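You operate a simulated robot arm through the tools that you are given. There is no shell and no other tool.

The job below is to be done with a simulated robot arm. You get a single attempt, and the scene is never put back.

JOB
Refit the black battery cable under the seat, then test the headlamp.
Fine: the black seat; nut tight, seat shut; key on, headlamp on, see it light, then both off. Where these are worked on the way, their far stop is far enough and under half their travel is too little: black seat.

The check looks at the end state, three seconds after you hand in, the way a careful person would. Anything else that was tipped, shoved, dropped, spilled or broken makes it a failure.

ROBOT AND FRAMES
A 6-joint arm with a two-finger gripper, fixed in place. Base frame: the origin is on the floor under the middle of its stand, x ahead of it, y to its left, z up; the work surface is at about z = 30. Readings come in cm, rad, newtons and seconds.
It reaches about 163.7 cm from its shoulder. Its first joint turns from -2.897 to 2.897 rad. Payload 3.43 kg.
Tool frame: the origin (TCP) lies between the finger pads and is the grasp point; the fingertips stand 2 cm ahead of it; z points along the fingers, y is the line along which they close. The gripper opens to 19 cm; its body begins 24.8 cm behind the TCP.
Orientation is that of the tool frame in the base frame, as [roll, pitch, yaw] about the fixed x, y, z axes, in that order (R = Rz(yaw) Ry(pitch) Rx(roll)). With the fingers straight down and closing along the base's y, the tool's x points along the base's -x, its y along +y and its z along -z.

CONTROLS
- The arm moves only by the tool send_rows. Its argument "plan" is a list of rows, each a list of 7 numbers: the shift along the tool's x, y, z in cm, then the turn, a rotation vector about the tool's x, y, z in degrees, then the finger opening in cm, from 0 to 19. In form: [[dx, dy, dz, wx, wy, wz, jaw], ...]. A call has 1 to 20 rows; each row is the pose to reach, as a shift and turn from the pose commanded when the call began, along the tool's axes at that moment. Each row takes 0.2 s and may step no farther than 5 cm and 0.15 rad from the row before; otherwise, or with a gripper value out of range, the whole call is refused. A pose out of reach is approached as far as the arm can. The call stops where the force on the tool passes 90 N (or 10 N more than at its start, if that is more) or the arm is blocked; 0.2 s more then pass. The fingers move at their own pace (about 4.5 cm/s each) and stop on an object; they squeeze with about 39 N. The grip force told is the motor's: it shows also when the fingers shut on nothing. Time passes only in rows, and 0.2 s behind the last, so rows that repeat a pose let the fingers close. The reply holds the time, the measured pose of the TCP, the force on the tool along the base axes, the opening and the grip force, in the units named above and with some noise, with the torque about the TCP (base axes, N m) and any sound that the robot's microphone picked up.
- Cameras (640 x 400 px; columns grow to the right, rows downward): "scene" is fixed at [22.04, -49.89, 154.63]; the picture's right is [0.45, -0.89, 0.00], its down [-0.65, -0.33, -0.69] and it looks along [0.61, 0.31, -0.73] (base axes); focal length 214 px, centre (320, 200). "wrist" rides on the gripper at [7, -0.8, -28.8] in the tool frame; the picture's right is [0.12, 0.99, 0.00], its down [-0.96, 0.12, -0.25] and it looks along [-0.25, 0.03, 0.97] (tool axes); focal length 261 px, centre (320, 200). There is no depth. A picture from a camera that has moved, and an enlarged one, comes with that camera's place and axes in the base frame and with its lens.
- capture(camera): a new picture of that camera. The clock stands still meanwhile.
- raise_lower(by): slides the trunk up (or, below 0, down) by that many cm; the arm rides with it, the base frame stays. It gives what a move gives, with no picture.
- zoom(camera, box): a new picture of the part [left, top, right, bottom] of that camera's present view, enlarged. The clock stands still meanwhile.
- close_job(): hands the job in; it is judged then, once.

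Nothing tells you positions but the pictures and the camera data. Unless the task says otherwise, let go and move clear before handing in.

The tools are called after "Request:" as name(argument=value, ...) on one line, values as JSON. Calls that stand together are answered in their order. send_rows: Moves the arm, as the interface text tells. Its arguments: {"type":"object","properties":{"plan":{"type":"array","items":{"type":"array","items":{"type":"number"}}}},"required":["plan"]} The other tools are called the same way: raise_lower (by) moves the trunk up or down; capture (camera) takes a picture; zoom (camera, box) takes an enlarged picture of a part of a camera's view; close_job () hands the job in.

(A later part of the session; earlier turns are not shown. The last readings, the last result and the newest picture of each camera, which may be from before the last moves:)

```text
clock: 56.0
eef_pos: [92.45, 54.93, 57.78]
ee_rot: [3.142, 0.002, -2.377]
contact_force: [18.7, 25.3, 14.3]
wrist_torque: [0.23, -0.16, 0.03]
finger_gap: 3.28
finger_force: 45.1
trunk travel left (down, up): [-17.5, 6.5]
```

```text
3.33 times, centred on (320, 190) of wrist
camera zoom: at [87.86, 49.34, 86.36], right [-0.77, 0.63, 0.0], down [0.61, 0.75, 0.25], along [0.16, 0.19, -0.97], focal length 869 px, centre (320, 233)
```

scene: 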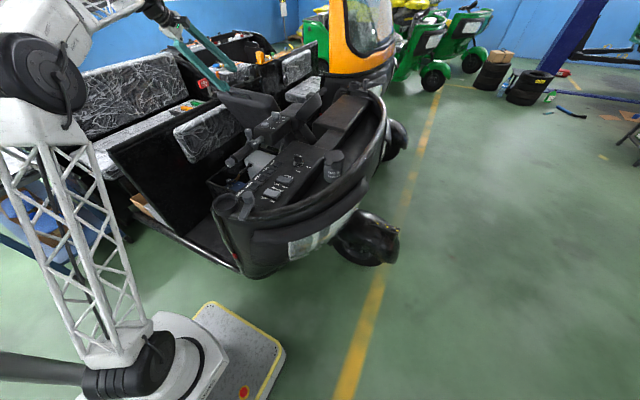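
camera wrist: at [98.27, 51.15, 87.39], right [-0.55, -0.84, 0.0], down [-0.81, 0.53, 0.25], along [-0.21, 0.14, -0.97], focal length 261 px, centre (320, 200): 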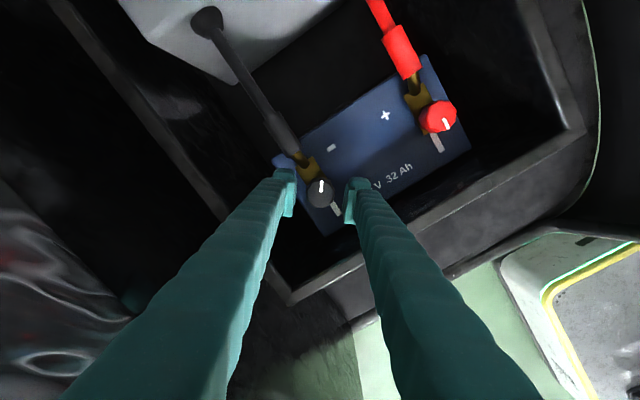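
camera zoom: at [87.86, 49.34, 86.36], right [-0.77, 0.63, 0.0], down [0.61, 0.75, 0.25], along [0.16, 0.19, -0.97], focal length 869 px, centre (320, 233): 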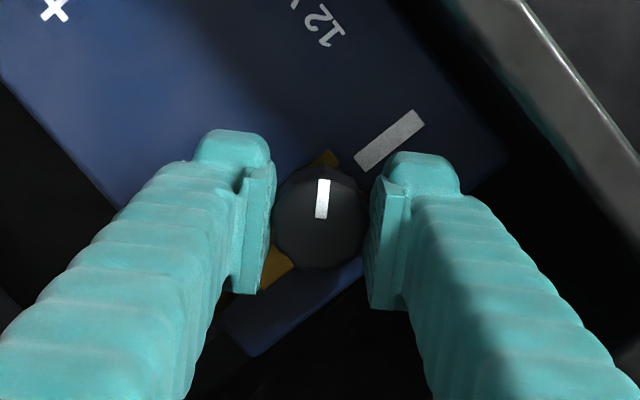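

Request:
send_rows(plan=[[-0.18, 0.04, -0.15, 0, 0, 7, 2.4], [-0.18, 0.04, -0.15, 0, 0, 14, 2.4], [-0.18, 0.04, -0.15, 0, 0, 21, 2.4], [-0.18, 0.04, -0.15, 0, 0, 28, 2.4], [-0.18, 0.04, -0.15, 0, 0, 35, 2.4], [-0.18, 0.04, -0.15, 0, 0, 40, 2.4]])

Request:
zoom(camera="wrist", box=[260, 130, 380, 250])

```text
clock: 57.4
eef_pos: [92.49, 54.99, 57.64]
ee_rot: [-3.14, 0.0, -3.077]
contact_force: [-11.1, -1.8, 0.5]
wrist_torque: [-0.03, 0.17, 0.0]
finger_gap: 3.27
finger_force: 44.8
trunk travel left (down, up): [-17.5, 6.5]
```

```text
3.33 times, centred on (320, 190) of wrist
camera zoom: at [85.44, 53.62, 86.38], right [-0.18, 0.98, 0.0], down [0.95, 0.18, 0.25], along [0.24, 0.04, -0.97], focal length 869 px, centre (320, 233)
```

zoom: 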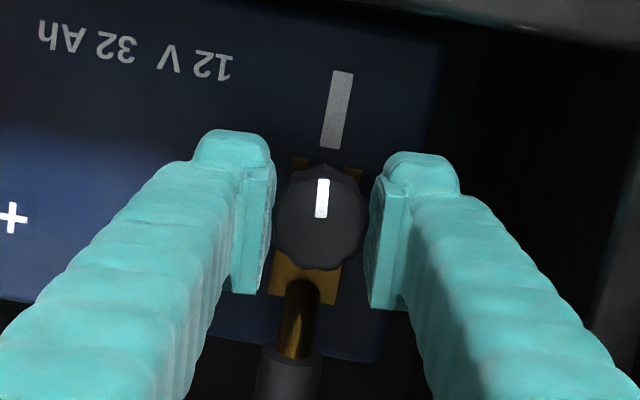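

Nearly aligned, with roughly 5 to 6° left. A little more, checking for resistance.

Request:
send_rows(plan=[[0, 0, 0, 0, 0, 3, 2.4], [0, 0, 0, 0, 0, 6, 2.4], [0, 0, 0, 0, 0, 6, 2.4]])

Request:
zoom(camera="wrist", box=[260, 130, 380, 250])

```text
clock: 58.2
eef_pos: [92.4, 54.9, 57.73]
ee_rot: [-3.139, -0.004, 3.103]
contact_force: [-24.4, -12.7, -4.3]
wrist_torque: [-0.11, 0.22, 0.01]
finger_gap: 3.3
finger_force: 45.5
trunk travel left (down, up): [-17.5, 6.5]
```

```text
3.33 times, centred on (320, 190) of wrist
camera zoom: at [85.38, 54.37, 86.39], right [-0.08, 1.0, 0.0], down [0.97, 0.08, 0.24], along [0.24, 0.02, -0.97], focal length 869 px, centre (320, 233)
```

zoom: 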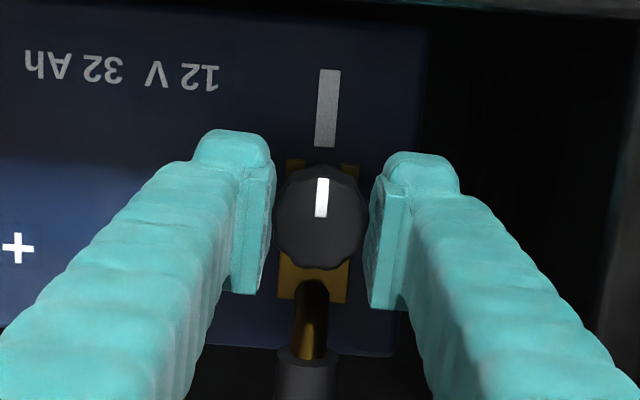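

Request:
send_rows(plan=[[0, 0, 0, 0, 0, 2.5, 2.4], [0, 0, 0, 0, 0, 5, 2.4], [0, 0, 0, 0, 0, 5, 2.4]])

Request:
zoom(camera="wrist", box=[260, 130, 380, 250])

```text
clock: 59.0
eef_pos: [92.64, 54.93, 57.65]
ee_rot: [3.14, 0.002, 3.015]
contact_force: [-8.6, -14.1, -7.4]
wrist_torque: [-0.14, -0.01, 0.01]
finger_gap: 3.23
finger_force: 45.2
trunk travel left (down, up): [-17.5, 6.5]
```

```text
3.33 times, centred on (320, 190) of wrist
camera zoom: at [85.43, 54.94, 86.37], right [0.01, 1.0, 0.0], down [0.97, -0.01, 0.25], along [0.25, 0.0, -0.97], focal length 869 px, centre (320, 233)
```

zoom: 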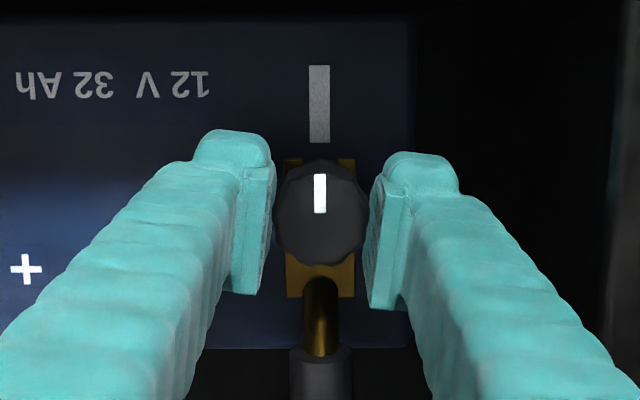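

The mark now points straight at the grey bar. It stayed there while the gripper slipped past, so the nut is at its tight stop. I'll release and lift out.

Request:
send_rows(plan=[[0, 0, 0, 0, 0, 0, 4], [0, 0, 0, 0, 0, 0, 5.5], [0, 0, 0, 0, 0, 0, 5.5], [0, 0, -4, 0, 0, 0, 5.5], [0, 0, -8, 0, 0, 0, 5.5], [0, 0, -12, 0, 0, 0, 6], [0, 0, -16, 0, 0, 0, 8], [0, 0, -16, 0, 0, 0, 8]])

Request:
capture(camera="wrist")

Request:
zoom(camera="wrist", box=[210, 110, 370, 240])

Request:
zoom(camera="scene", box=[225, 150, 275, 190])

```text
clock: 60.8
eef_pos: [92.74, 54.99, 73.71]
ee_rot: [3.14, 0.001, 3.019]
contact_force: [0.0, 0.3, -0.3]
wrist_torque: [0.03, 0.01, -0.02]
finger_gap: 7.99
finger_force: 0.1
trunk travel left (down, up): [-17.5, 6.5]
```

```text
taken
camera wrist: at [85.56, 55.01, 102.29], right [0.0, 1.0, 0.0], down [0.97, 0.0, 0.25], along [0.25, 0.0, -0.97], focal length 261 px, centre (320, 200)
```

wrist: 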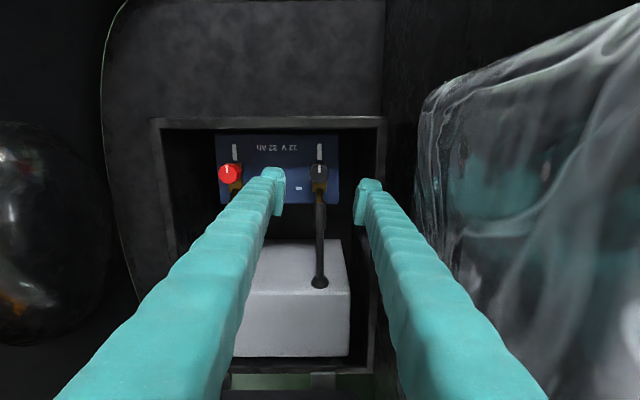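

```text
3.08 times, centred on (290, 175) of wrist
camera zoom: at [85.56, 55.01, 102.29], right [0.0, 1.0, 0.0], down [0.97, 0.0, 0.25], along [0.25, 0.0, -0.97], focal length 802 px, centre (412, 277)
```

zoom: 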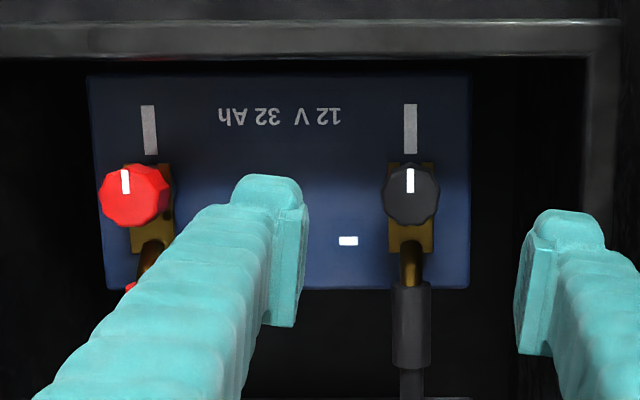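

```text
10.00 times, centred on (250, 170) of scene
camera zoom: at [22.04, -49.89, 154.63], right [0.45, -0.89, 0.0], down [-0.65, -0.33, -0.69], along [0.61, 0.31, -0.73], focal length 2145 px, centre (1020, 500)
```

zoom: 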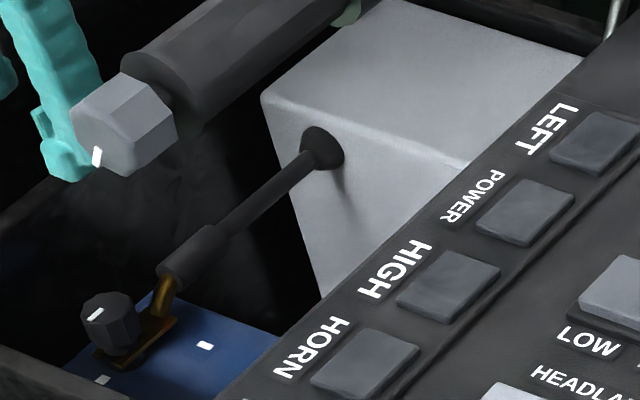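

The black knob and lug now look exactly like the red pair. Next I'll close the seat: back over to the handle with the same tool attitude I released it with.

Request:
send_rows(plan=[[0.1, -0.2, -3.0, 0, 0, 0, 7], [0.4, -0.8, -6, 0, 0, -8.1, 7], [0.9, -2.0, -9, 0, 0, -16.2, 7], [1.4, -3.2, -12, 0, 0, -24.3, 7], [1.9, -4.4, -15, 0, 0, -32.4, 7], [2.4, -5.6, -18, 0, 0, -40.5, 7], [2.9, -6.8, -20, 0, 0, -48.6, 7], [3.4, -8.0, -22, 0, 0, -56.7, 7], [3.9, -9.2, -24, 0, 0, -64.8, 7], [4.4, -10.4, -26, 0, 0, -72.9, 7], [4.9, -11.6, -26, 0, 0, -81, 7], [5.2, -12.2, -26, 0, 0, -89.1, 7], [5.24, -12.23, -26, 0, 0, -97, 7], [5.24, -12.23, -26, 0, 0, -97, 7]])

Request:
capture(camera="wrist")

```text
clock: 63.8
eef_pos: [86.01, 43.46, 99.78]
ee_rot: [-3.141, -0.001, -1.571]
contact_force: [-0.4, -0.4, -0.6]
wrist_torque: [0.01, 0.0, -0.03]
finger_gap: 6.97
finger_force: 0.0
trunk travel left (down, up): [-17.5, 6.5]
```

```text
taken
camera wrist: at [86.59, 36.46, 128.35], right [-0.99, -0.12, 0.0], down [-0.11, 0.96, 0.25], along [-0.03, 0.25, -0.97], focal length 261 px, centre (320, 200)
```

wrist: 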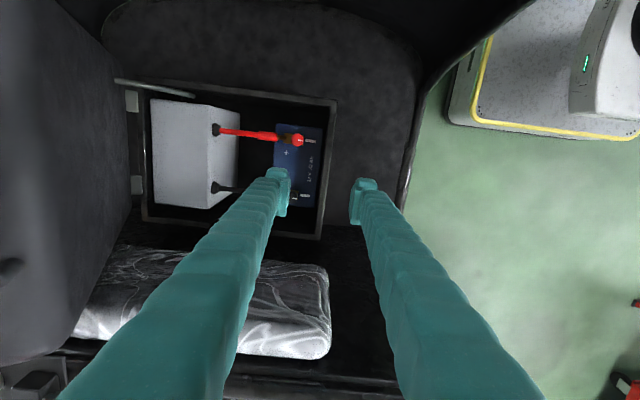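

Request:
send_rows(plan=[[0, -2.1, -2.3, 5, 0, 0, 6], [0, -4.3, -4.6, 10, 0, 0, 6], [0, -6.5, -6.9, 15, 0, 0, 6], [0, -8.7, -9.1, 20, 0, 0, 6], [0, -10.9, -11.4, 25, 0, 0, 6], [0, -13.1, -13.7, 30, 0, 0, 6], [0.1, -15.3, -16, 35, 0, 0, 6], [0.1, -17.5, -18.2, 40, 0, 0, 6], [0.1, -17.5, -18.2, 40, 0, 0, 6]])

Request:
capture(camera="wrist")

Request:
zoom(camera="wrist", box=[240, 50, 400, 290])

```text
clock: 65.8
eef_pos: [103.39, 43.43, 118.19]
ee_rot: [-2.444, 0.0, -1.573]
contact_force: [0.0, 0.8, -0.8]
wrist_torque: [-0.01, -0.02, 0.01]
finger_gap: 5.99
finger_force: 0.0
trunk travel left (down, up): [-17.5, 6.5]
```

```text
taken
camera wrist: at [85.45, 36.3, 140.58], right [-0.76, -0.12, -0.64], down [-0.25, 0.96, 0.12], along [0.6, 0.24, -0.76], focal length 261 px, centre (320, 200)
```

wrist: 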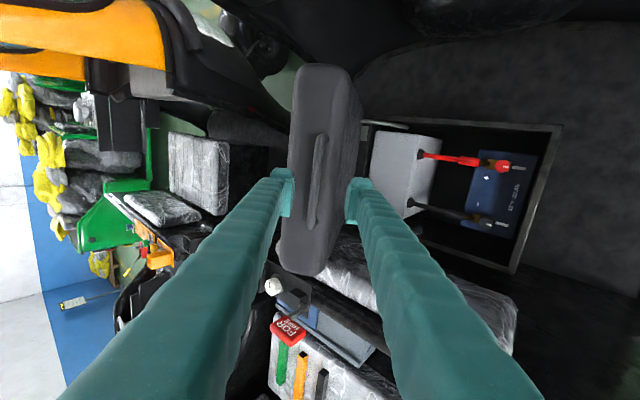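

```text
1.67 times, centred on (320, 170) of wrist
camera zoom: at [85.45, 36.3, 140.58], right [-0.76, -0.12, -0.64], down [-0.25, 0.96, 0.12], along [0.6, 0.24, -0.76], focal length 434 px, centre (320, 250)
```

zoom: 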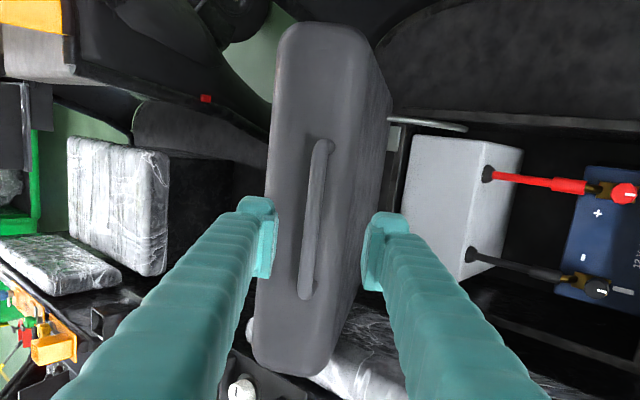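

Request:
send_rows(plan=[[0, -0.3, 2.5, 0, 0, 0, 6], [0, -0.6, 5, 0, 0, 0, 6], [0, -0.6, 7, 0, 0, 0, 6], [0, -0.6, 8.8, 0, 0, 0, 6], [0, -0.6, 8.8, 0, 0, 0, 6]])

Request:
zoom(camera="wrist", box=[240, 90, 400, 260])

```text
clock: 67.0
eef_pos: [109.63, 43.22, 111.51]
ee_rot: [-2.444, 0.0, -1.573]
contact_force: [0.9, 0.3, -0.5]
wrist_torque: [0.0, -0.02, -0.02]
finger_gap: 5.98
finger_force: 0.1
trunk travel left (down, up): [-17.5, 6.5]
```

```text
2.35 times, centred on (320, 175) of wrist
camera zoom: at [91.69, 36.11, 133.91], right [-0.76, -0.12, -0.64], down [-0.25, 0.96, 0.12], along [0.6, 0.24, -0.76], focal length 613 px, centre (320, 259)
```

zoom: 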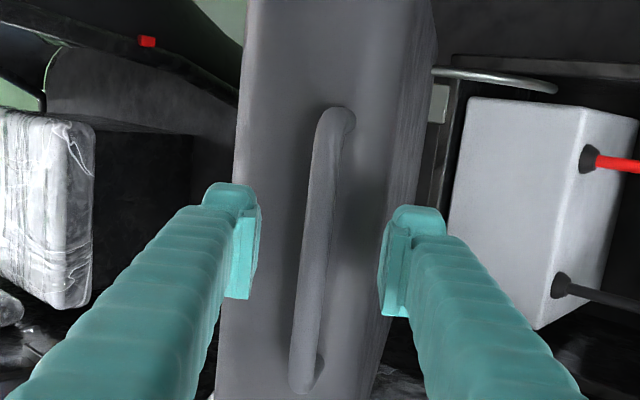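

The bar is between the fingers. I'll cage it loosely and swing the seat back down along the arc in stages.

Request:
send_rows(plan=[[0, 0, 0.5, 0, 0, 0, 4], [0, 0, 0.5, 0, 0, 0, 2.6], [0, 0, 0.5, 0, 0, 0, 2.4], [0, 2.05, 0.0, 1, 0, 0, 2.4], [0, 4.1, -0.53, 2, 0, 0, 2.4], [0, 6.35, -0.95, 3, 0, 0, 2.4], [0, 8.61, -1.28, 4, 0, 0, 2.4], [0, 10.9, -1.5, 5, 0, 0, 2.4]])

Request:
zoom(camera="wrist", box=[240, 90, 400, 260])

```text
clock: 68.8
eef_pos: [100.09, 43.41, 105.7]
ee_rot: [-2.358, 0.0, -1.573]
contact_force: [0.3, 1.3, 4.4]
wrist_torque: [0.07, -0.08, 0.07]
finger_gap: 2.53
finger_force: 1.9
trunk travel left (down, up): [-17.5, 6.5]
```

```text
2.35 times, centred on (320, 175) of wrist
camera zoom: at [80.32, 36.41, 126.55], right [-0.7, -0.12, -0.7], down [-0.25, 0.96, 0.09], along [0.66, 0.24, -0.71], focal length 613 px, centre (320, 259)
```

zoom: 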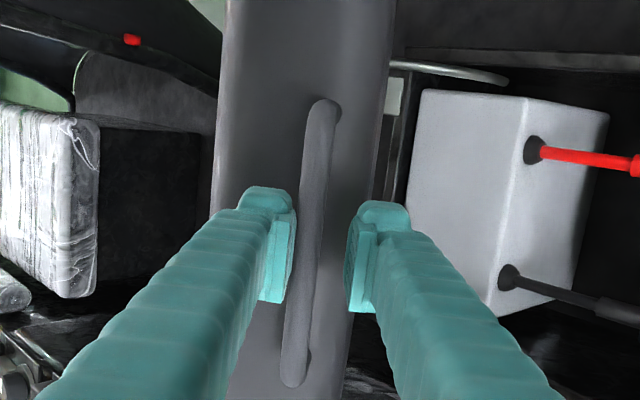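

Request:
send_rows(plan=[[0, 2.28, -0.3, 1.2, 0, 0, 2.4], [0, 4.55, -0.55, 2.5, 0, 0, 2.4], [0, 6.83, -0.65, 3.7, 0, 0, 2.4], [0, 9.12, -0.7, 5, 0, 0, 2.4], [0, 11.4, -0.6, 6.2, 0, 0, 2.4], [0, 13.69, -0.45, 7.5, 0, 0, 2.4], [0, 15.96, -0.15, 8.7, 0, 0, 2.4], [0, 18.23, 0.18, 10, 0, 0, 2.4], [0, 20.5, 0.7, 11.2, 0, 0, 2.4], [0, 22.68, 1.23, 12.5, 0, 0, 2.4]])

Request:
zoom(camera="wrist", box=[240, 90, 400, 260])

```text
clock: 71.0
eef_pos: [84.89, 43.18, 88.81]
ee_rot: [-2.137, -0.001, -1.573]
contact_force: [-1.0, 0.4, -0.9]
wrist_torque: [0.02, 0.06, 0.06]
finger_gap: 2.45
finger_force: 0.7
trunk travel left (down, up): [-17.5, 6.5]
```

```text
2.35 times, centred on (320, 175) of wrist
camera zoom: at [61.06, 36.09, 105.03], right [-0.53, -0.12, -0.84], down [-0.27, 0.96, 0.04], along [0.8, 0.24, -0.55], focal length 613 px, centre (320, 259)
```

zoom: 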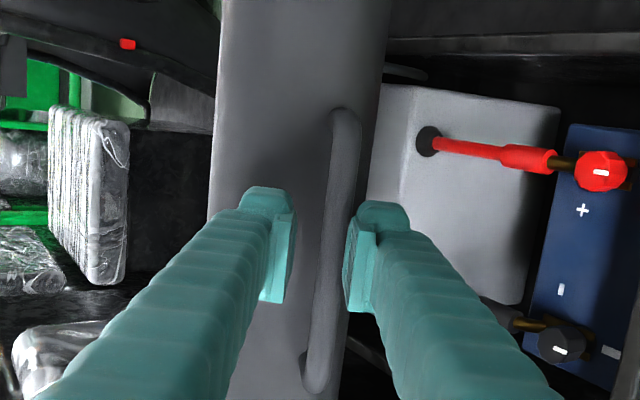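

Request:
send_rows(plan=[[0, 2.28, 0.2, 0.3, 0, 0, 2.4], [0, 4.56, 0.43, 0.6, 0, 0, 2.4], [0, 6.8, 0.8, 0.9, 0, 0, 2.4], [0, 9.07, 1.26, 1.2, 0, 0, 2.4], [0, 11.27, 1.8, 1.5, 0, 0, 2.4], [0, 13.47, 2.47, 1.8, 0, 0, 2.4], [0, 15.6, 3.2, 2.1, 0, 0, 2.4], [0, 17.76, 4.07, 2.4, 0, 0, 2.4], [0, 19.6, 4.9, 2.4, 0, 0, 2.4], [0, 21.5, 5.82, 2.4, 0, 0, 2.4]])

Request:
capture(camera="wrist")

Request:
zoom(camera="scene", box=[180, 110, 300, 206])

```text
clock: 73.2
eef_pos: [78.37, 43.69, 67.51]
ee_rot: [-2.096, 0.001, -1.573]
contact_force: [-3.3, -1.2, -3.8]
wrist_torque: [-0.08, 0.14, 0.01]
finger_gap: 2.71
finger_force: 2.4
trunk travel left (down, up): [-17.5, 6.5]
```

```text
taken
camera wrist: at [53.8, 36.52, 82.63], right [-0.5, -0.12, -0.86], down [-0.27, 0.96, 0.02], along [0.82, 0.24, -0.51], focal length 261 px, centre (320, 200)
```

wrist: 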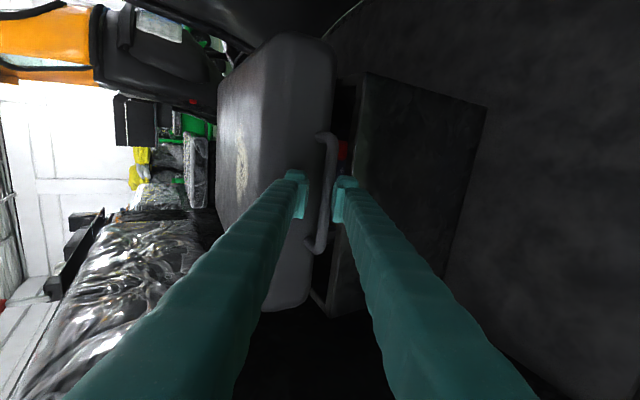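

```text
4.17 times, centred on (240, 158) of scene
camera zoom: at [22.04, -49.89, 154.63], right [0.45, -0.89, 0.0], down [-0.65, -0.33, -0.69], along [0.61, 0.31, -0.73], focal length 894 px, centre (653, 375)
```

zoom: 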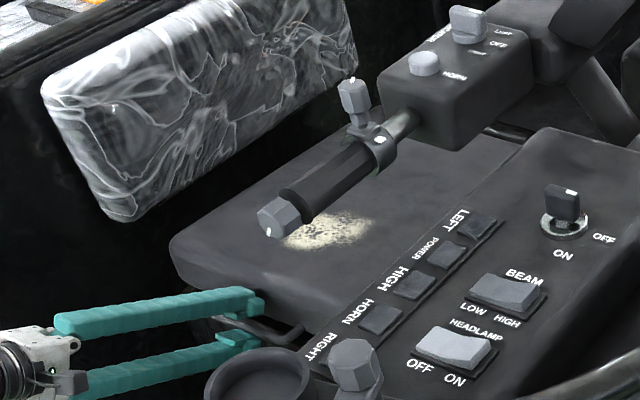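

Request:
send_rows(plan=[[0, 0.87, 0.5, 0, 0, 0, 2.4], [0, 1.73, 1.0, 0, 0, 0, 2.4], [0, 2.6, 1.5, 0, 0, 0, 2.4], [0, 3.2, 1.85, 0, 0, 0, 2.4], [0, 3.6, 2.1, 0, 0, 0, 2.4], [0, 3.9, 2.25, 0, 0, 0, 2.4]])

Request:
zoom(camera="wrist", box=[240, 60, 480, 320])

Request:
zoom(camera="scene", box=[180, 110, 300, 206])

```text
clock: 74.6
eef_pos: [78.32, 43.5, 63.14]
ee_rot: [-2.097, 0.0, -1.573]
contact_force: [-0.4, -0.4, 0.2]
wrist_torque: [0.01, 0.0, 0.02]
finger_gap: 2.38
finger_force: 0.1
trunk travel left (down, up): [-17.5, 6.5]
```

```text
1.54 times, centred on (360, 190) of wrist
camera zoom: at [53.75, 36.41, 78.17], right [-0.5, -0.12, -0.86], down [-0.27, 0.96, 0.02], along [0.82, 0.24, -0.51], focal length 401 px, centre (258, 215)
```

zoom: 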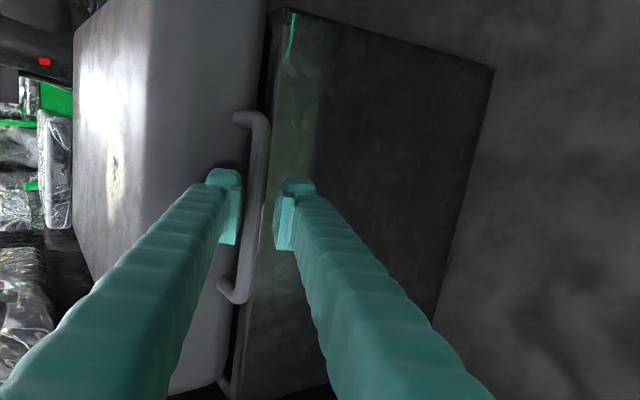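

```text
4.17 times, centred on (240, 158) of scene
camera zoom: at [22.04, -49.89, 154.63], right [0.45, -0.89, 0.0], down [-0.65, -0.33, -0.69], along [0.61, 0.31, -0.73], focal length 894 px, centre (653, 375)
```

zoom: 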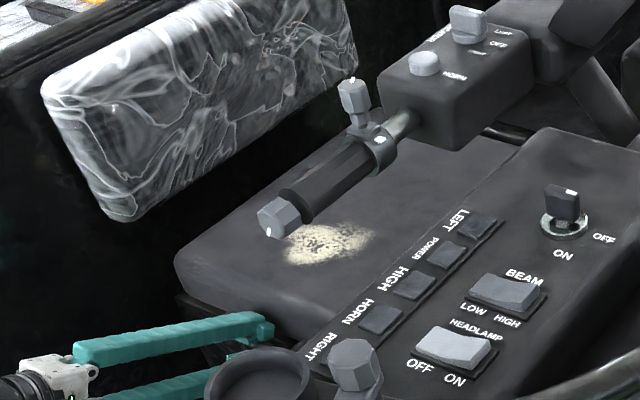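

The seat looks shut. I'll press the bar down lightly to make sure it is fully seated.

Request:
send_rows(plan=[[0, 0.35, 0.2, 0, 0, 0, 2.4], [0, 0.7, 0.4, 0, 0, 0, 2.4], [0, 1.0, 0.58, 0, 0, 0, 2.4], [0, 1.3, 0.75, 0, 0, 0, 2.4]])

Request:
zoom(camera="wrist", box=[240, 60, 480, 320])

```text
clock: 75.6
eef_pos: [78.34, 43.45, 61.81]
ee_rot: [-2.095, 0.0, -1.573]
contact_force: [2.9, 2.0, 30.8]
wrist_torque: [-0.3, -0.27, 0.01]
finger_gap: 3.93
finger_force: 14.0
trunk travel left (down, up): [-17.5, 6.5]
```

```text
1.54 times, centred on (360, 190) of wrist
camera zoom: at [53.74, 36.33, 76.9], right [-0.5, -0.12, -0.86], down [-0.27, 0.96, 0.03], along [0.83, 0.25, -0.51], focal length 401 px, centre (258, 215)
```

zoom: 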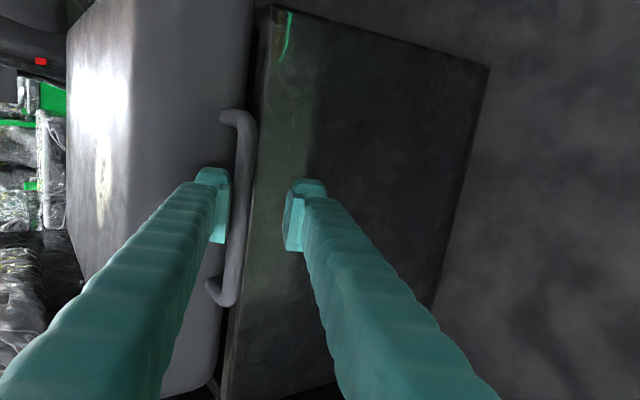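

It pressed back with 31 N, so the seat is firmly shut. I'll let go of the handle, back away and go up toward the dash, passing high over the handlebar.

Request:
send_rows(plan=[[0, -0.7, -0.4, 0, 0, 0, 4], [0, -1.0, -0.6, 0, 0, 0, 5], [0, -1.0, -0.6, 0, 0, 0, 6], [0, -1.0, -4.5, 0, 0, 0, 6], [0, -1.0, -8.5, 0, 0, 0, 6], [0, -1.0, -12.5, 0, 0, 0, 6], [0, -1.0, -16.5, 0, 0, 0, 6]])

Request:
capture(camera="wrist")

Request:
capture(camera="scene")

```text
clock: 77.2
eef_pos: [64.71, 43.45, 70.86]
ee_rot: [-2.098, 0.0, -1.572]
contact_force: [0.5, -0.2, -0.7]
wrist_torque: [-0.03, -0.09, 0.02]
finger_gap: 5.99
finger_force: 0.2
trunk travel left (down, up): [-17.5, 6.5]
```

```text
taken
camera wrist: at [40.12, 36.26, 85.99], right [-0.5, -0.12, -0.86], down [-0.27, 0.96, 0.02], along [0.82, 0.24, -0.51], focal length 261 px, centre (320, 200)
```

wrist: 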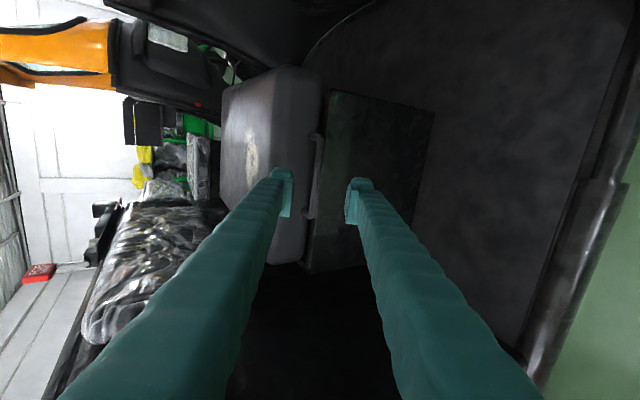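

```text
taken
```

scene: 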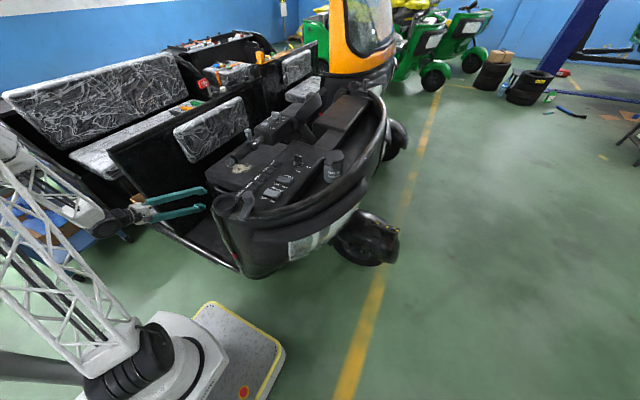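

Request:
send_rows(plan=[[0.2, -2.9, -2.5, -6, 0, 0, 6], [0.5, -5.8, -5.1, -12, 0, 0, 6], [0.9, -8.7, -7.6, -18, 0, 0, 6], [1.4, -11.6, -10.2, -24, 0, 0, 6], [1.9, -14.5, -12.7, -30, 0, 0, 6], [2.4, -17.4, -15.3, -36, 0, 0, 6], [2.8, -20.3, -17.8, -42, 0, 0, 6], [3.2, -23.2, -20.4, -48, 0, 0, 6], [3.5, -26, -22.9, -54, 0, 0, 6], [3.5, -26, -22.9, -60, 0, 0, 6]])

```text
clock: 79.4
eef_pos: [57.66, 40.02, 104.96]
ee_rot: [3.137, -0.001, -1.574]
contact_force: [-1.6, -0.2, 0.3]
wrist_torque: [0.05, -0.2, 0.01]
finger_gap: 6.01
finger_force: 0.1
trunk travel left (down, up): [-17.5, 6.5]
```

Request:
send_rows(plan=[[0, 0, -4.5, 0, 0, 0, 6], [0, 0, -9, 0, 0, 0, 6], [0, 0, -13.5, 0, 0, 0, 6], [0, 0, -18, 0, 0, 0, 6], [0, 0, -22.5, 0, 0, 0, 6], [3, 0, -25, 0, 0, 0, 6], [7.5, 0, -25, 0, 0, 0, 6], [12, 0, -25, 0, 0, 0, 6], [16.5, 0, -25, 0, 0, 0, 6], [21, 0, -25, 0, 0, 0, 6], [25.5, 0, -25, 0, 0, 0, 6], [30, 0, -25, 0, 0, 0, 6], [34.5, 0, -25, 0, 0, 0, 6], [39, -1, -25, 0, 0, 0, 6], [43, -2.5, -25, 0, 0, 0, 6], [46, -5, -25, 0, 0, 0, 6], [48, -8, -25, 0, 0, 0, 6], [48, -8, -25, 0, 0, 0, 6]])

Request:
capture(camera="wrist")

Request:
capture(camera="scene")

```text
clock: 83.2
eef_pos: [65.97, -8.3, 129.74]
ee_rot: [3.139, 0.001, -1.572]
contact_force: [0.1, -0.4, -0.3]
wrist_torque: [0.03, 0.09, -0.03]
finger_gap: 6.0
finger_force: 0.2
trunk travel left (down, up): [-17.5, 6.5]
```

```text
taken
camera wrist: at [66.86, -15.54, 158.41], right [-0.99, -0.12, 0.0], down [-0.11, 0.96, 0.25], along [-0.03, 0.25, -0.97], focal length 261 px, centre (320, 200)
```

wrist: 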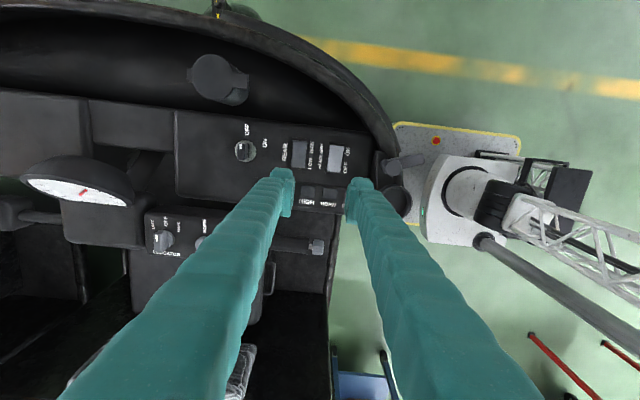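

```text
taken
```

scene: 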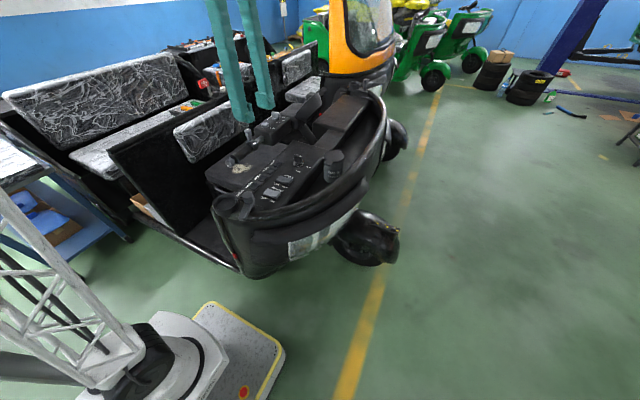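

Request:
zoom(camera="wrist", box=[210, 100, 380, 220])

Request:
zoom(camera="wrist", box=[220, 110, 280, 180])

Request:
zoom(camera="scene", box=[240, 130, 320, 200])

Request:
zoom(camera="scene", box=[230, 180, 410, 300])

```text
3.33 times, centred on (295, 160) of wrist
camera zoom: at [66.86, -15.54, 158.41], right [-0.99, -0.12, 0.0], down [-0.11, 0.96, 0.25], along [-0.03, 0.25, -0.97], focal length 869 px, centre (403, 333)
```

zoom: 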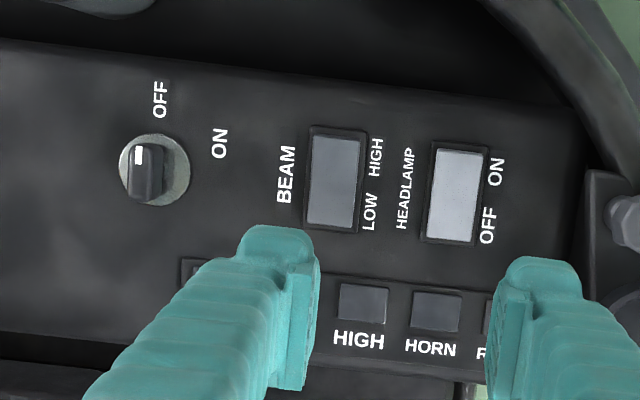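

```text
5.71 times, centred on (250, 145) of wrist
camera zoom: at [66.86, -15.54, 158.41], right [-0.99, -0.12, 0.0], down [-0.11, 0.96, 0.25], along [-0.03, 0.25, -0.97], focal length 1489 px, centre (720, 514)
```

zoom: 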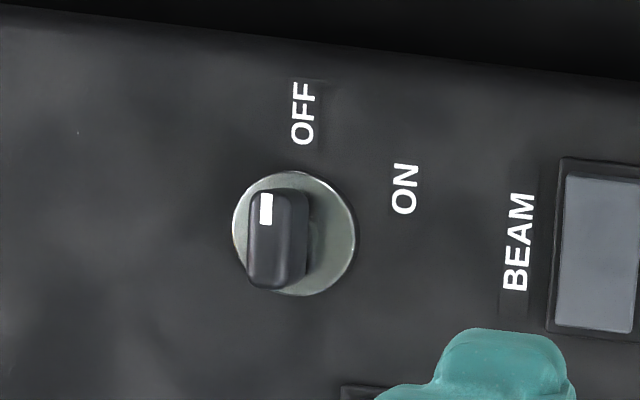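

```text
5.71 times, centred on (280, 165) of scene
camera zoom: at [22.04, -49.89, 154.63], right [0.45, -0.89, 0.0], down [-0.65, -0.33, -0.69], along [0.61, 0.31, -0.73], focal length 1226 px, centre (549, 400)
```

zoom: 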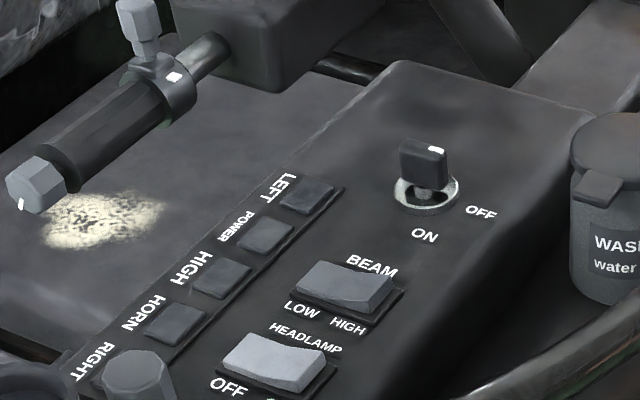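

```text
3.33 times, centred on (320, 240) of scene
camera zoom: at [22.04, -49.89, 154.63], right [0.45, -0.89, 0.0], down [-0.65, -0.33, -0.69], along [0.61, 0.31, -0.73], focal length 715 px, centre (320, 67)
```

zoom: 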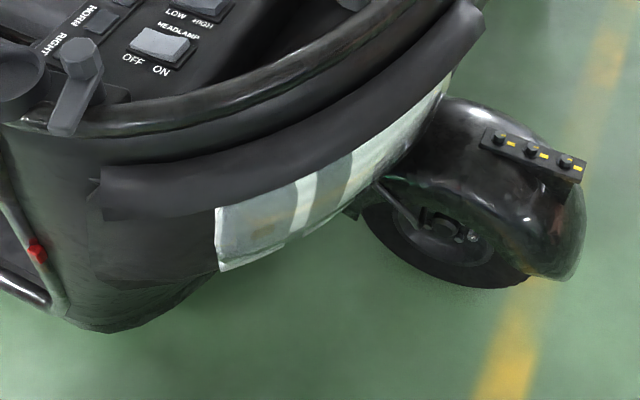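

The dash is clear from here. The key is at about (82.6, -9.7), pointing to OFF, with ON about 60° clockwise. The headlamp rocker is at about (62.7, -10.3), with its ON end toward -y. First I'll move over the key.

Request:
send_rows(plan=[[0.3, -3.3, 1, 0, 0, 0, 6], [0.6, -6.6, 2, 0, 0, 0, 6], [0.8, -9.9, 4, 0, 0, 0, 6], [1.1, -13.2, 7, 0, 0, 0, 6], [1.4, -16.6, 10, 0, 0, 0, 6], [1.4, -16.6, 12, 0, 0, 0, 6]])

Request:
capture(camera="wrist")

Request:
zoom(camera="wrist", box=[260, 120, 380, 240])

```text
clock: 84.6
eef_pos: [82.31, -9.38, 117.76]
ee_rot: [3.137, 0.0, -1.571]
contact_force: [0.6, -0.2, 0.2]
wrist_torque: [0.01, 0.05, -0.01]
finger_gap: 6.0
finger_force: 0.0
trunk travel left (down, up): [-17.5, 6.5]
```

```text
taken
camera wrist: at [83.09, -16.52, 146.44], right [-0.99, -0.12, 0.0], down [-0.11, 0.96, 0.25], along [-0.03, 0.25, -0.97], focal length 261 px, centre (320, 200)
```

wrist: 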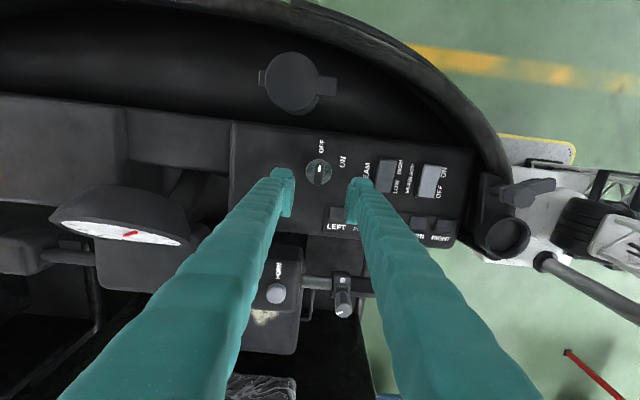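

```text
3.33 times, centred on (320, 180) of wrist
camera zoom: at [83.09, -16.52, 146.44], right [-0.99, -0.12, 0.0], down [-0.11, 0.96, 0.25], along [-0.03, 0.25, -0.97], focal length 869 px, centre (320, 267)
```

zoom: 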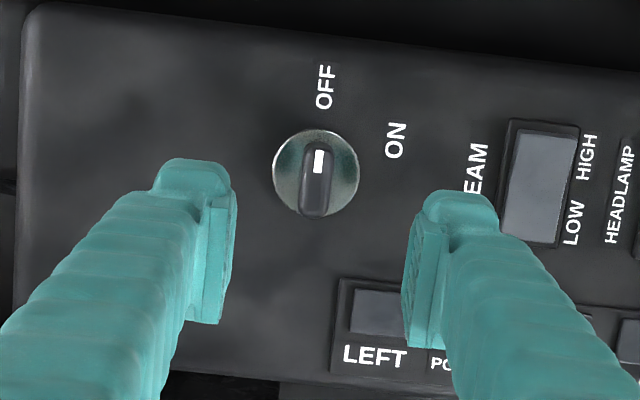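

Request:
send_rows(plan=[[0.47, -0.16, 4, 0, 0, 0, 5], [0.47, -0.16, 8, 0, 0, 0, 5], [0.47, -0.16, 12, 0, 0, 0, 5], [0.47, -0.16, 14.6, 0, 0, 0, 5], [0.47, -0.16, 14.6, 0, 0, 0, 5]])

Request:
zoom(camera="wrist", box=[260, 120, 380, 240])

Request:
zoom(camera="scene", box=[260, 110, 330, 170])

```text
clock: 85.8
eef_pos: [82.4, -9.91, 103.06]
ee_rot: [3.141, 0.0, -1.572]
contact_force: [0.7, -0.3, -0.2]
wrist_torque: [0.0, 0.02, 0.01]
finger_gap: 4.97
finger_force: 0.0
trunk travel left (down, up): [-17.5, 6.5]
```

```text
3.33 times, centred on (320, 180) of wrist
camera zoom: at [83.13, -17.0, 131.78], right [-0.99, -0.12, 0.0], down [-0.11, 0.96, 0.25], along [-0.03, 0.25, -0.97], focal length 869 px, centre (320, 267)
```

zoom: 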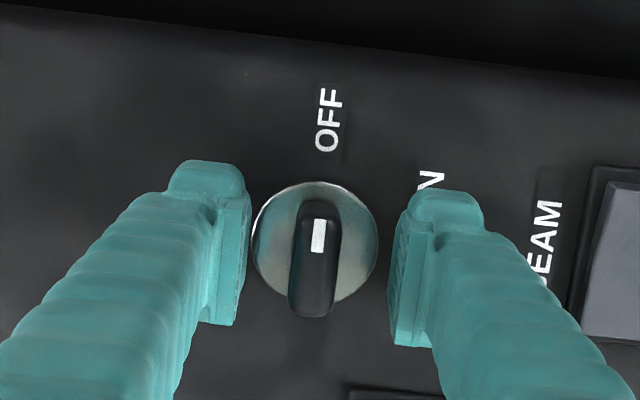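

```text
6.67 times, centred on (295, 140) of scene
camera zoom: at [22.04, -49.89, 154.63], right [0.45, -0.89, 0.0], down [-0.65, -0.33, -0.69], along [0.61, 0.31, -0.73], focal length 1430 px, centre (487, 600)
```

zoom: 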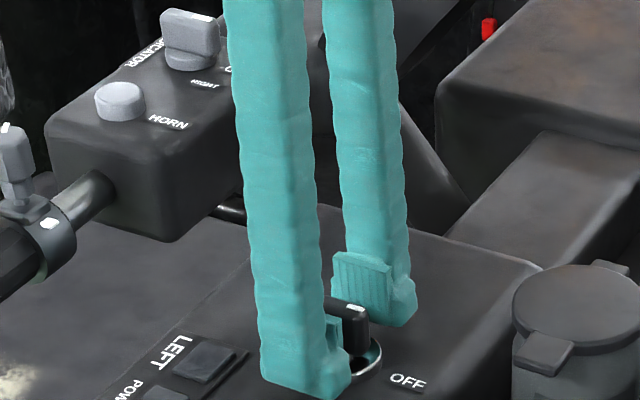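

Request:
send_rows(plan=[[0, 0, 0, 0, 0, 0, 3.5], [0, 0, 0, 0, 0, 0, 2], [0, 0, 0, 0, 0, 0, 0.6], [0, 0, 0, 0, 0, 0, 0.6]])

Request:
zoom(camera="wrist", box=[260, 120, 380, 240])

```text
clock: 86.8
eef_pos: [82.47, -9.89, 103.06]
ee_rot: [3.139, -0.001, -1.573]
contact_force: [23.0, -1.2, 2.3]
wrist_torque: [-0.01, -0.19, -0.01]
finger_gap: 1.54
finger_force: 42.4
trunk travel left (down, up): [-17.5, 6.5]
```

```text
3.33 times, centred on (320, 180) of wrist
camera zoom: at [83.25, -17.0, 131.79], right [-0.99, -0.12, 0.0], down [-0.11, 0.96, 0.25], along [-0.03, 0.25, -0.97], focal length 869 px, centre (320, 267)
```

zoom: 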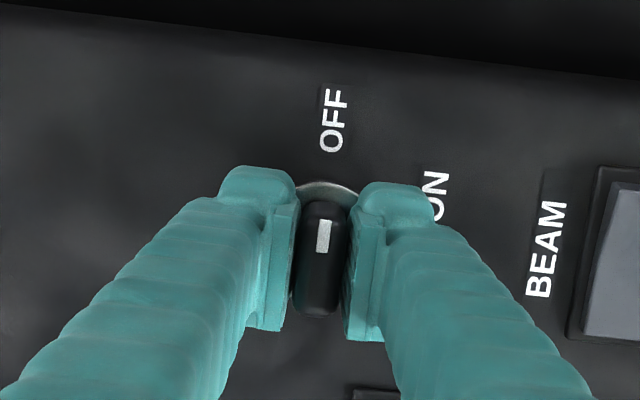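

Request:
send_rows(plan=[[-0.1, -0.15, 0, 0, 0, 7.5, 0.6], [-0.1, -0.15, 0, 0, 0, 15, 0.6], [-0.1, -0.15, 0, 0, 0, 22.5, 0.6], [-0.1, -0.15, 0, 0, 0, 30, 0.6], [-0.1, -0.15, 0, 0, 0, 37.5, 0.6], [-0.1, -0.15, 0, 0, 0, 45, 0.6], [-0.1, -0.15, 0, 0, 0, 52.5, 0.6], [-0.1, -0.15, 0, 0, 0, 60, 0.6], [-0.1, -0.15, 0, 0, 0, 60, 0.6]])

Request:
zoom(camera="wrist", box=[260, 120, 380, 240])

Request:
capture(camera="scene")

```text
clock: 88.8
eef_pos: [82.49, -9.88, 103.06]
ee_rot: [3.14, -0.004, -2.622]
contact_force: [-24.7, 0.8, 6.7]
wrist_torque: [-0.07, 0.29, 0.18]
finger_gap: 1.5
finger_force: 44.8
trunk travel left (down, up): [-17.5, 6.5]
```

```text
3.33 times, centred on (320, 180) of wrist
camera zoom: at [76.77, -14.16, 131.8], right [-0.6, 0.8, 0.0], down [0.78, 0.58, 0.24], along [0.2, 0.15, -0.97], focal length 869 px, centre (320, 267)
```

zoom: 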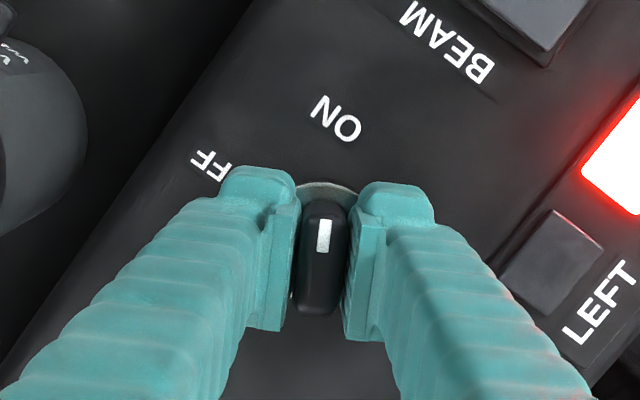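

```text
taken
```

scene: 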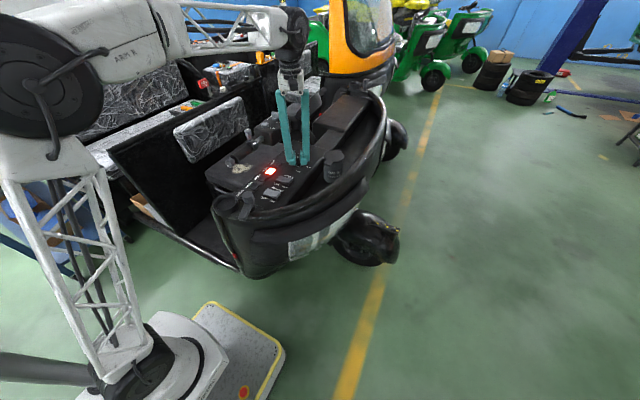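

The red POWER lamp lit, so the battery is connected and the key is ON. I'll release the key and rise.

Request:
send_rows(plan=[[0, 0, 0, 0, 0, 0, 2.5], [0, 0, 0, 0, 0, 0, 4.5], [0, 0, 0, 0, 0, 0, 5], [0, 0, -4, 0, 0, 0, 5], [0, 0, -8, 0, 0, 0, 5], [0, 0, -12, 0, 0, 0, 5], [0, 0, -14, 0, 0, 0, 5]])

Request:
capture(camera="wrist")

Request:
zoom(camera="scene", box=[240, 130, 320, 200])

```text
clock: 90.4
eef_pos: [82.51, -9.99, 117.01]
ee_rot: [3.14, -0.002, -2.618]
contact_force: [0.5, -1.1, -0.3]
wrist_torque: [0.02, -0.03, 0.0]
finger_gap: 5.0
finger_force: 0.0
trunk travel left (down, up): [-17.5, 6.5]
```

```text
taken
camera wrist: at [76.77, -14.36, 145.72], right [-0.6, 0.8, 0.0], down [0.78, 0.58, 0.25], along [0.2, 0.15, -0.97], focal length 261 px, centre (320, 200)
```

wrist: 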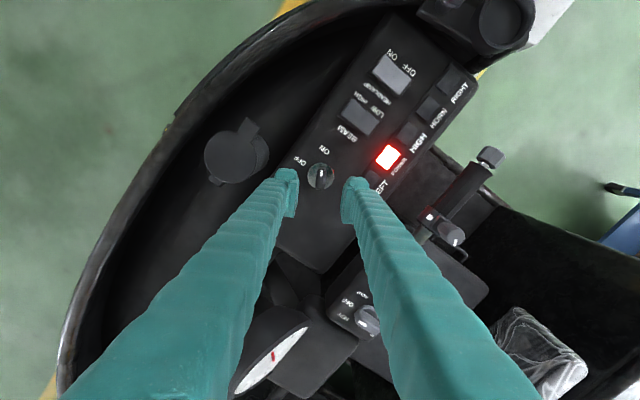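

```text
5.71 times, centred on (280, 165) of scene
camera zoom: at [22.04, -49.89, 154.63], right [0.45, -0.89, 0.0], down [-0.65, -0.33, -0.69], along [0.61, 0.31, -0.73], focal length 1226 px, centre (549, 400)
```

zoom: 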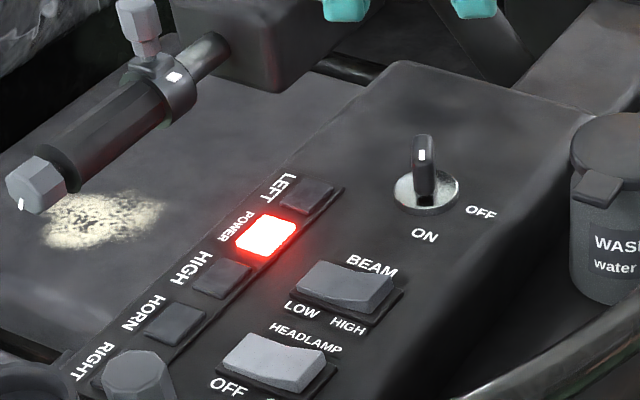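

Power is on and the key points to ON. Now for the headlamp rocker: I'll close the fingers and tilt slightly so a single fingertip corner presses the ON end.

Request:
send_rows(plan=[[3.5, 1.9, 0, 0, 0, 6, 4], [7, 3.8, 0, 0, 0, 12, 3], [10.5, 5.7, 0, 0, 0, 18, 2], [14, 7.6, 0, 0, 0, 24, 1], [17.3, 9.4, 0, 0, 0, 30, 0], [17.3, 9.4, 0, 0, 0, 30, 0]])

Request:
send_rows(plan=[[0, 0, 1, -5, 0, 0, 0], [0, 0, 2, -10, 0, 0, 0], [0, 0, 3, -15, 0, 0, 0], [0, 0, 4, -20, 0, 0, 0], [0, 0, 4, -20, 0, 0, 0]])

Request:
capture(camera="wrist")

Request:
zoom(camera="scene", box=[230, 110, 330, 220])

```text
clock: 91.8
eef_pos: [62.81, -10.4, 117.13]
ee_rot: [-3.139, -0.002, 3.139]
contact_force: [-0.3, 0.5, -0.5]
wrist_torque: [0.0, -0.03, -0.01]
finger_gap: 0.01
finger_force: 34.4
trunk travel left (down, up): [-17.5, 6.5]
```

```text
clock: 93.0
eef_pos: [62.83, -10.28, 113.01]
ee_rot: [2.79, -0.002, 3.139]
contact_force: [0.7, -0.5, 1.2]
wrist_torque: [0.03, 0.02, 0.0]
finger_gap: 0.0
finger_force: 34.2
trunk travel left (down, up): [-17.5, 6.5]
```

```text
taken
camera wrist: at [55.73, -21.07, 139.67], right [-0.12, 0.93, 0.34], down [0.96, 0.02, 0.27], along [0.24, 0.36, -0.9], focal length 261 px, centre (320, 200)
```

wrist: 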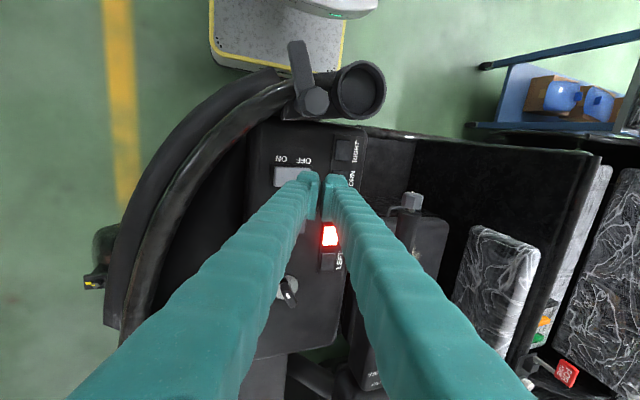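

```text
3.64 times, centred on (280, 165) of scene
camera zoom: at [22.04, -49.89, 154.63], right [0.45, -0.89, 0.0], down [-0.65, -0.33, -0.69], along [0.61, 0.31, -0.73], focal length 780 px, centre (466, 327)
```

zoom: 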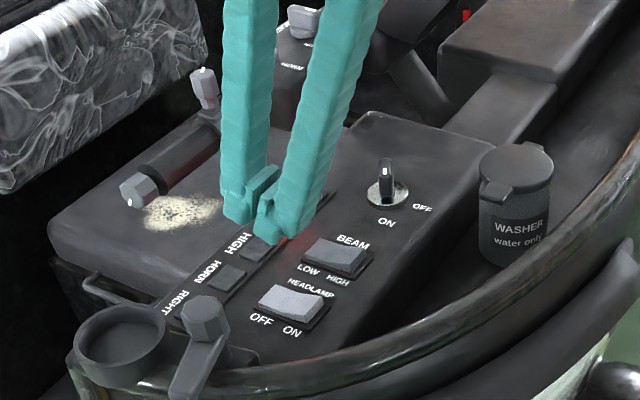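

Request:
send_rows(plan=[[0, -0.9, 2.2, 0, 0, 0, 0], [0, -1.8, 4.4, 0, 0, 0, 0], [0, -2.5, 6.2, 0, 0, 0, 0], [0, -3.1, 7.6, 0, 0, 0, 0], [0, -3.1, 7.6, 0, 0, 0, 0]])

Request:
zoom(camera="scene", box=[240, 150, 310, 210])

Request:
zoom(camera="wrist", box=[240, 120, 400, 260])

```text
clock: 94.2
eef_pos: [62.91, -10.57, 104.72]
ee_rot: [2.793, -0.001, 3.138]
contact_force: [-0.5, -0.8, -1.5]
wrist_torque: [0.02, 0.0, 0.0]
finger_gap: 0.03
finger_force: 34.3
trunk travel left (down, up): [-17.5, 6.5]
```

```text
6.67 times, centred on (275, 180) of scene
camera zoom: at [22.04, -49.89, 154.63], right [0.45, -0.89, 0.0], down [-0.65, -0.33, -0.69], along [0.61, 0.31, -0.73], focal length 1430 px, centre (620, 333)
```

zoom: 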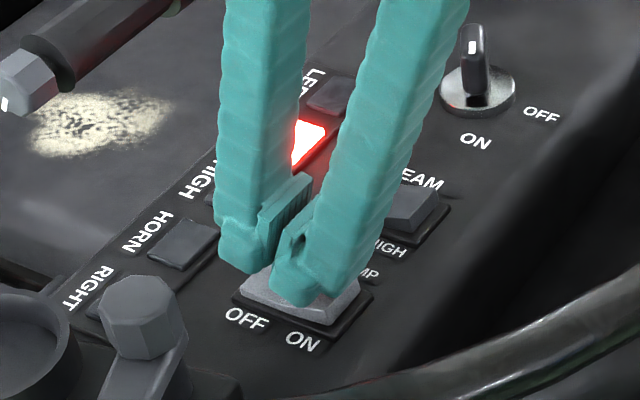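

```text
2.86 times, centred on (320, 190) of wrist
camera zoom: at [55.8, -21.37, 131.36], right [-0.12, 0.93, 0.34], down [0.96, 0.02, 0.27], along [0.24, 0.36, -0.9], focal length 745 px, centre (320, 229)
```

zoom: 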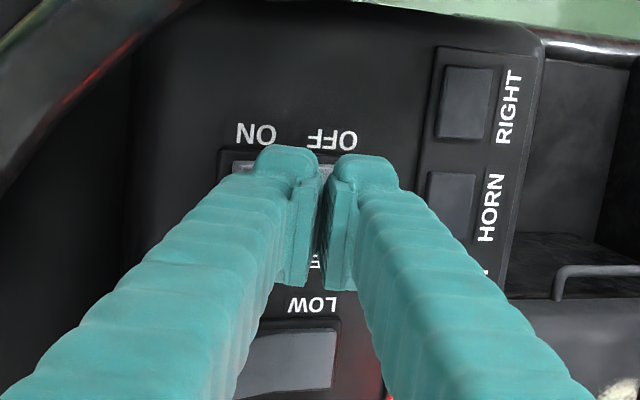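

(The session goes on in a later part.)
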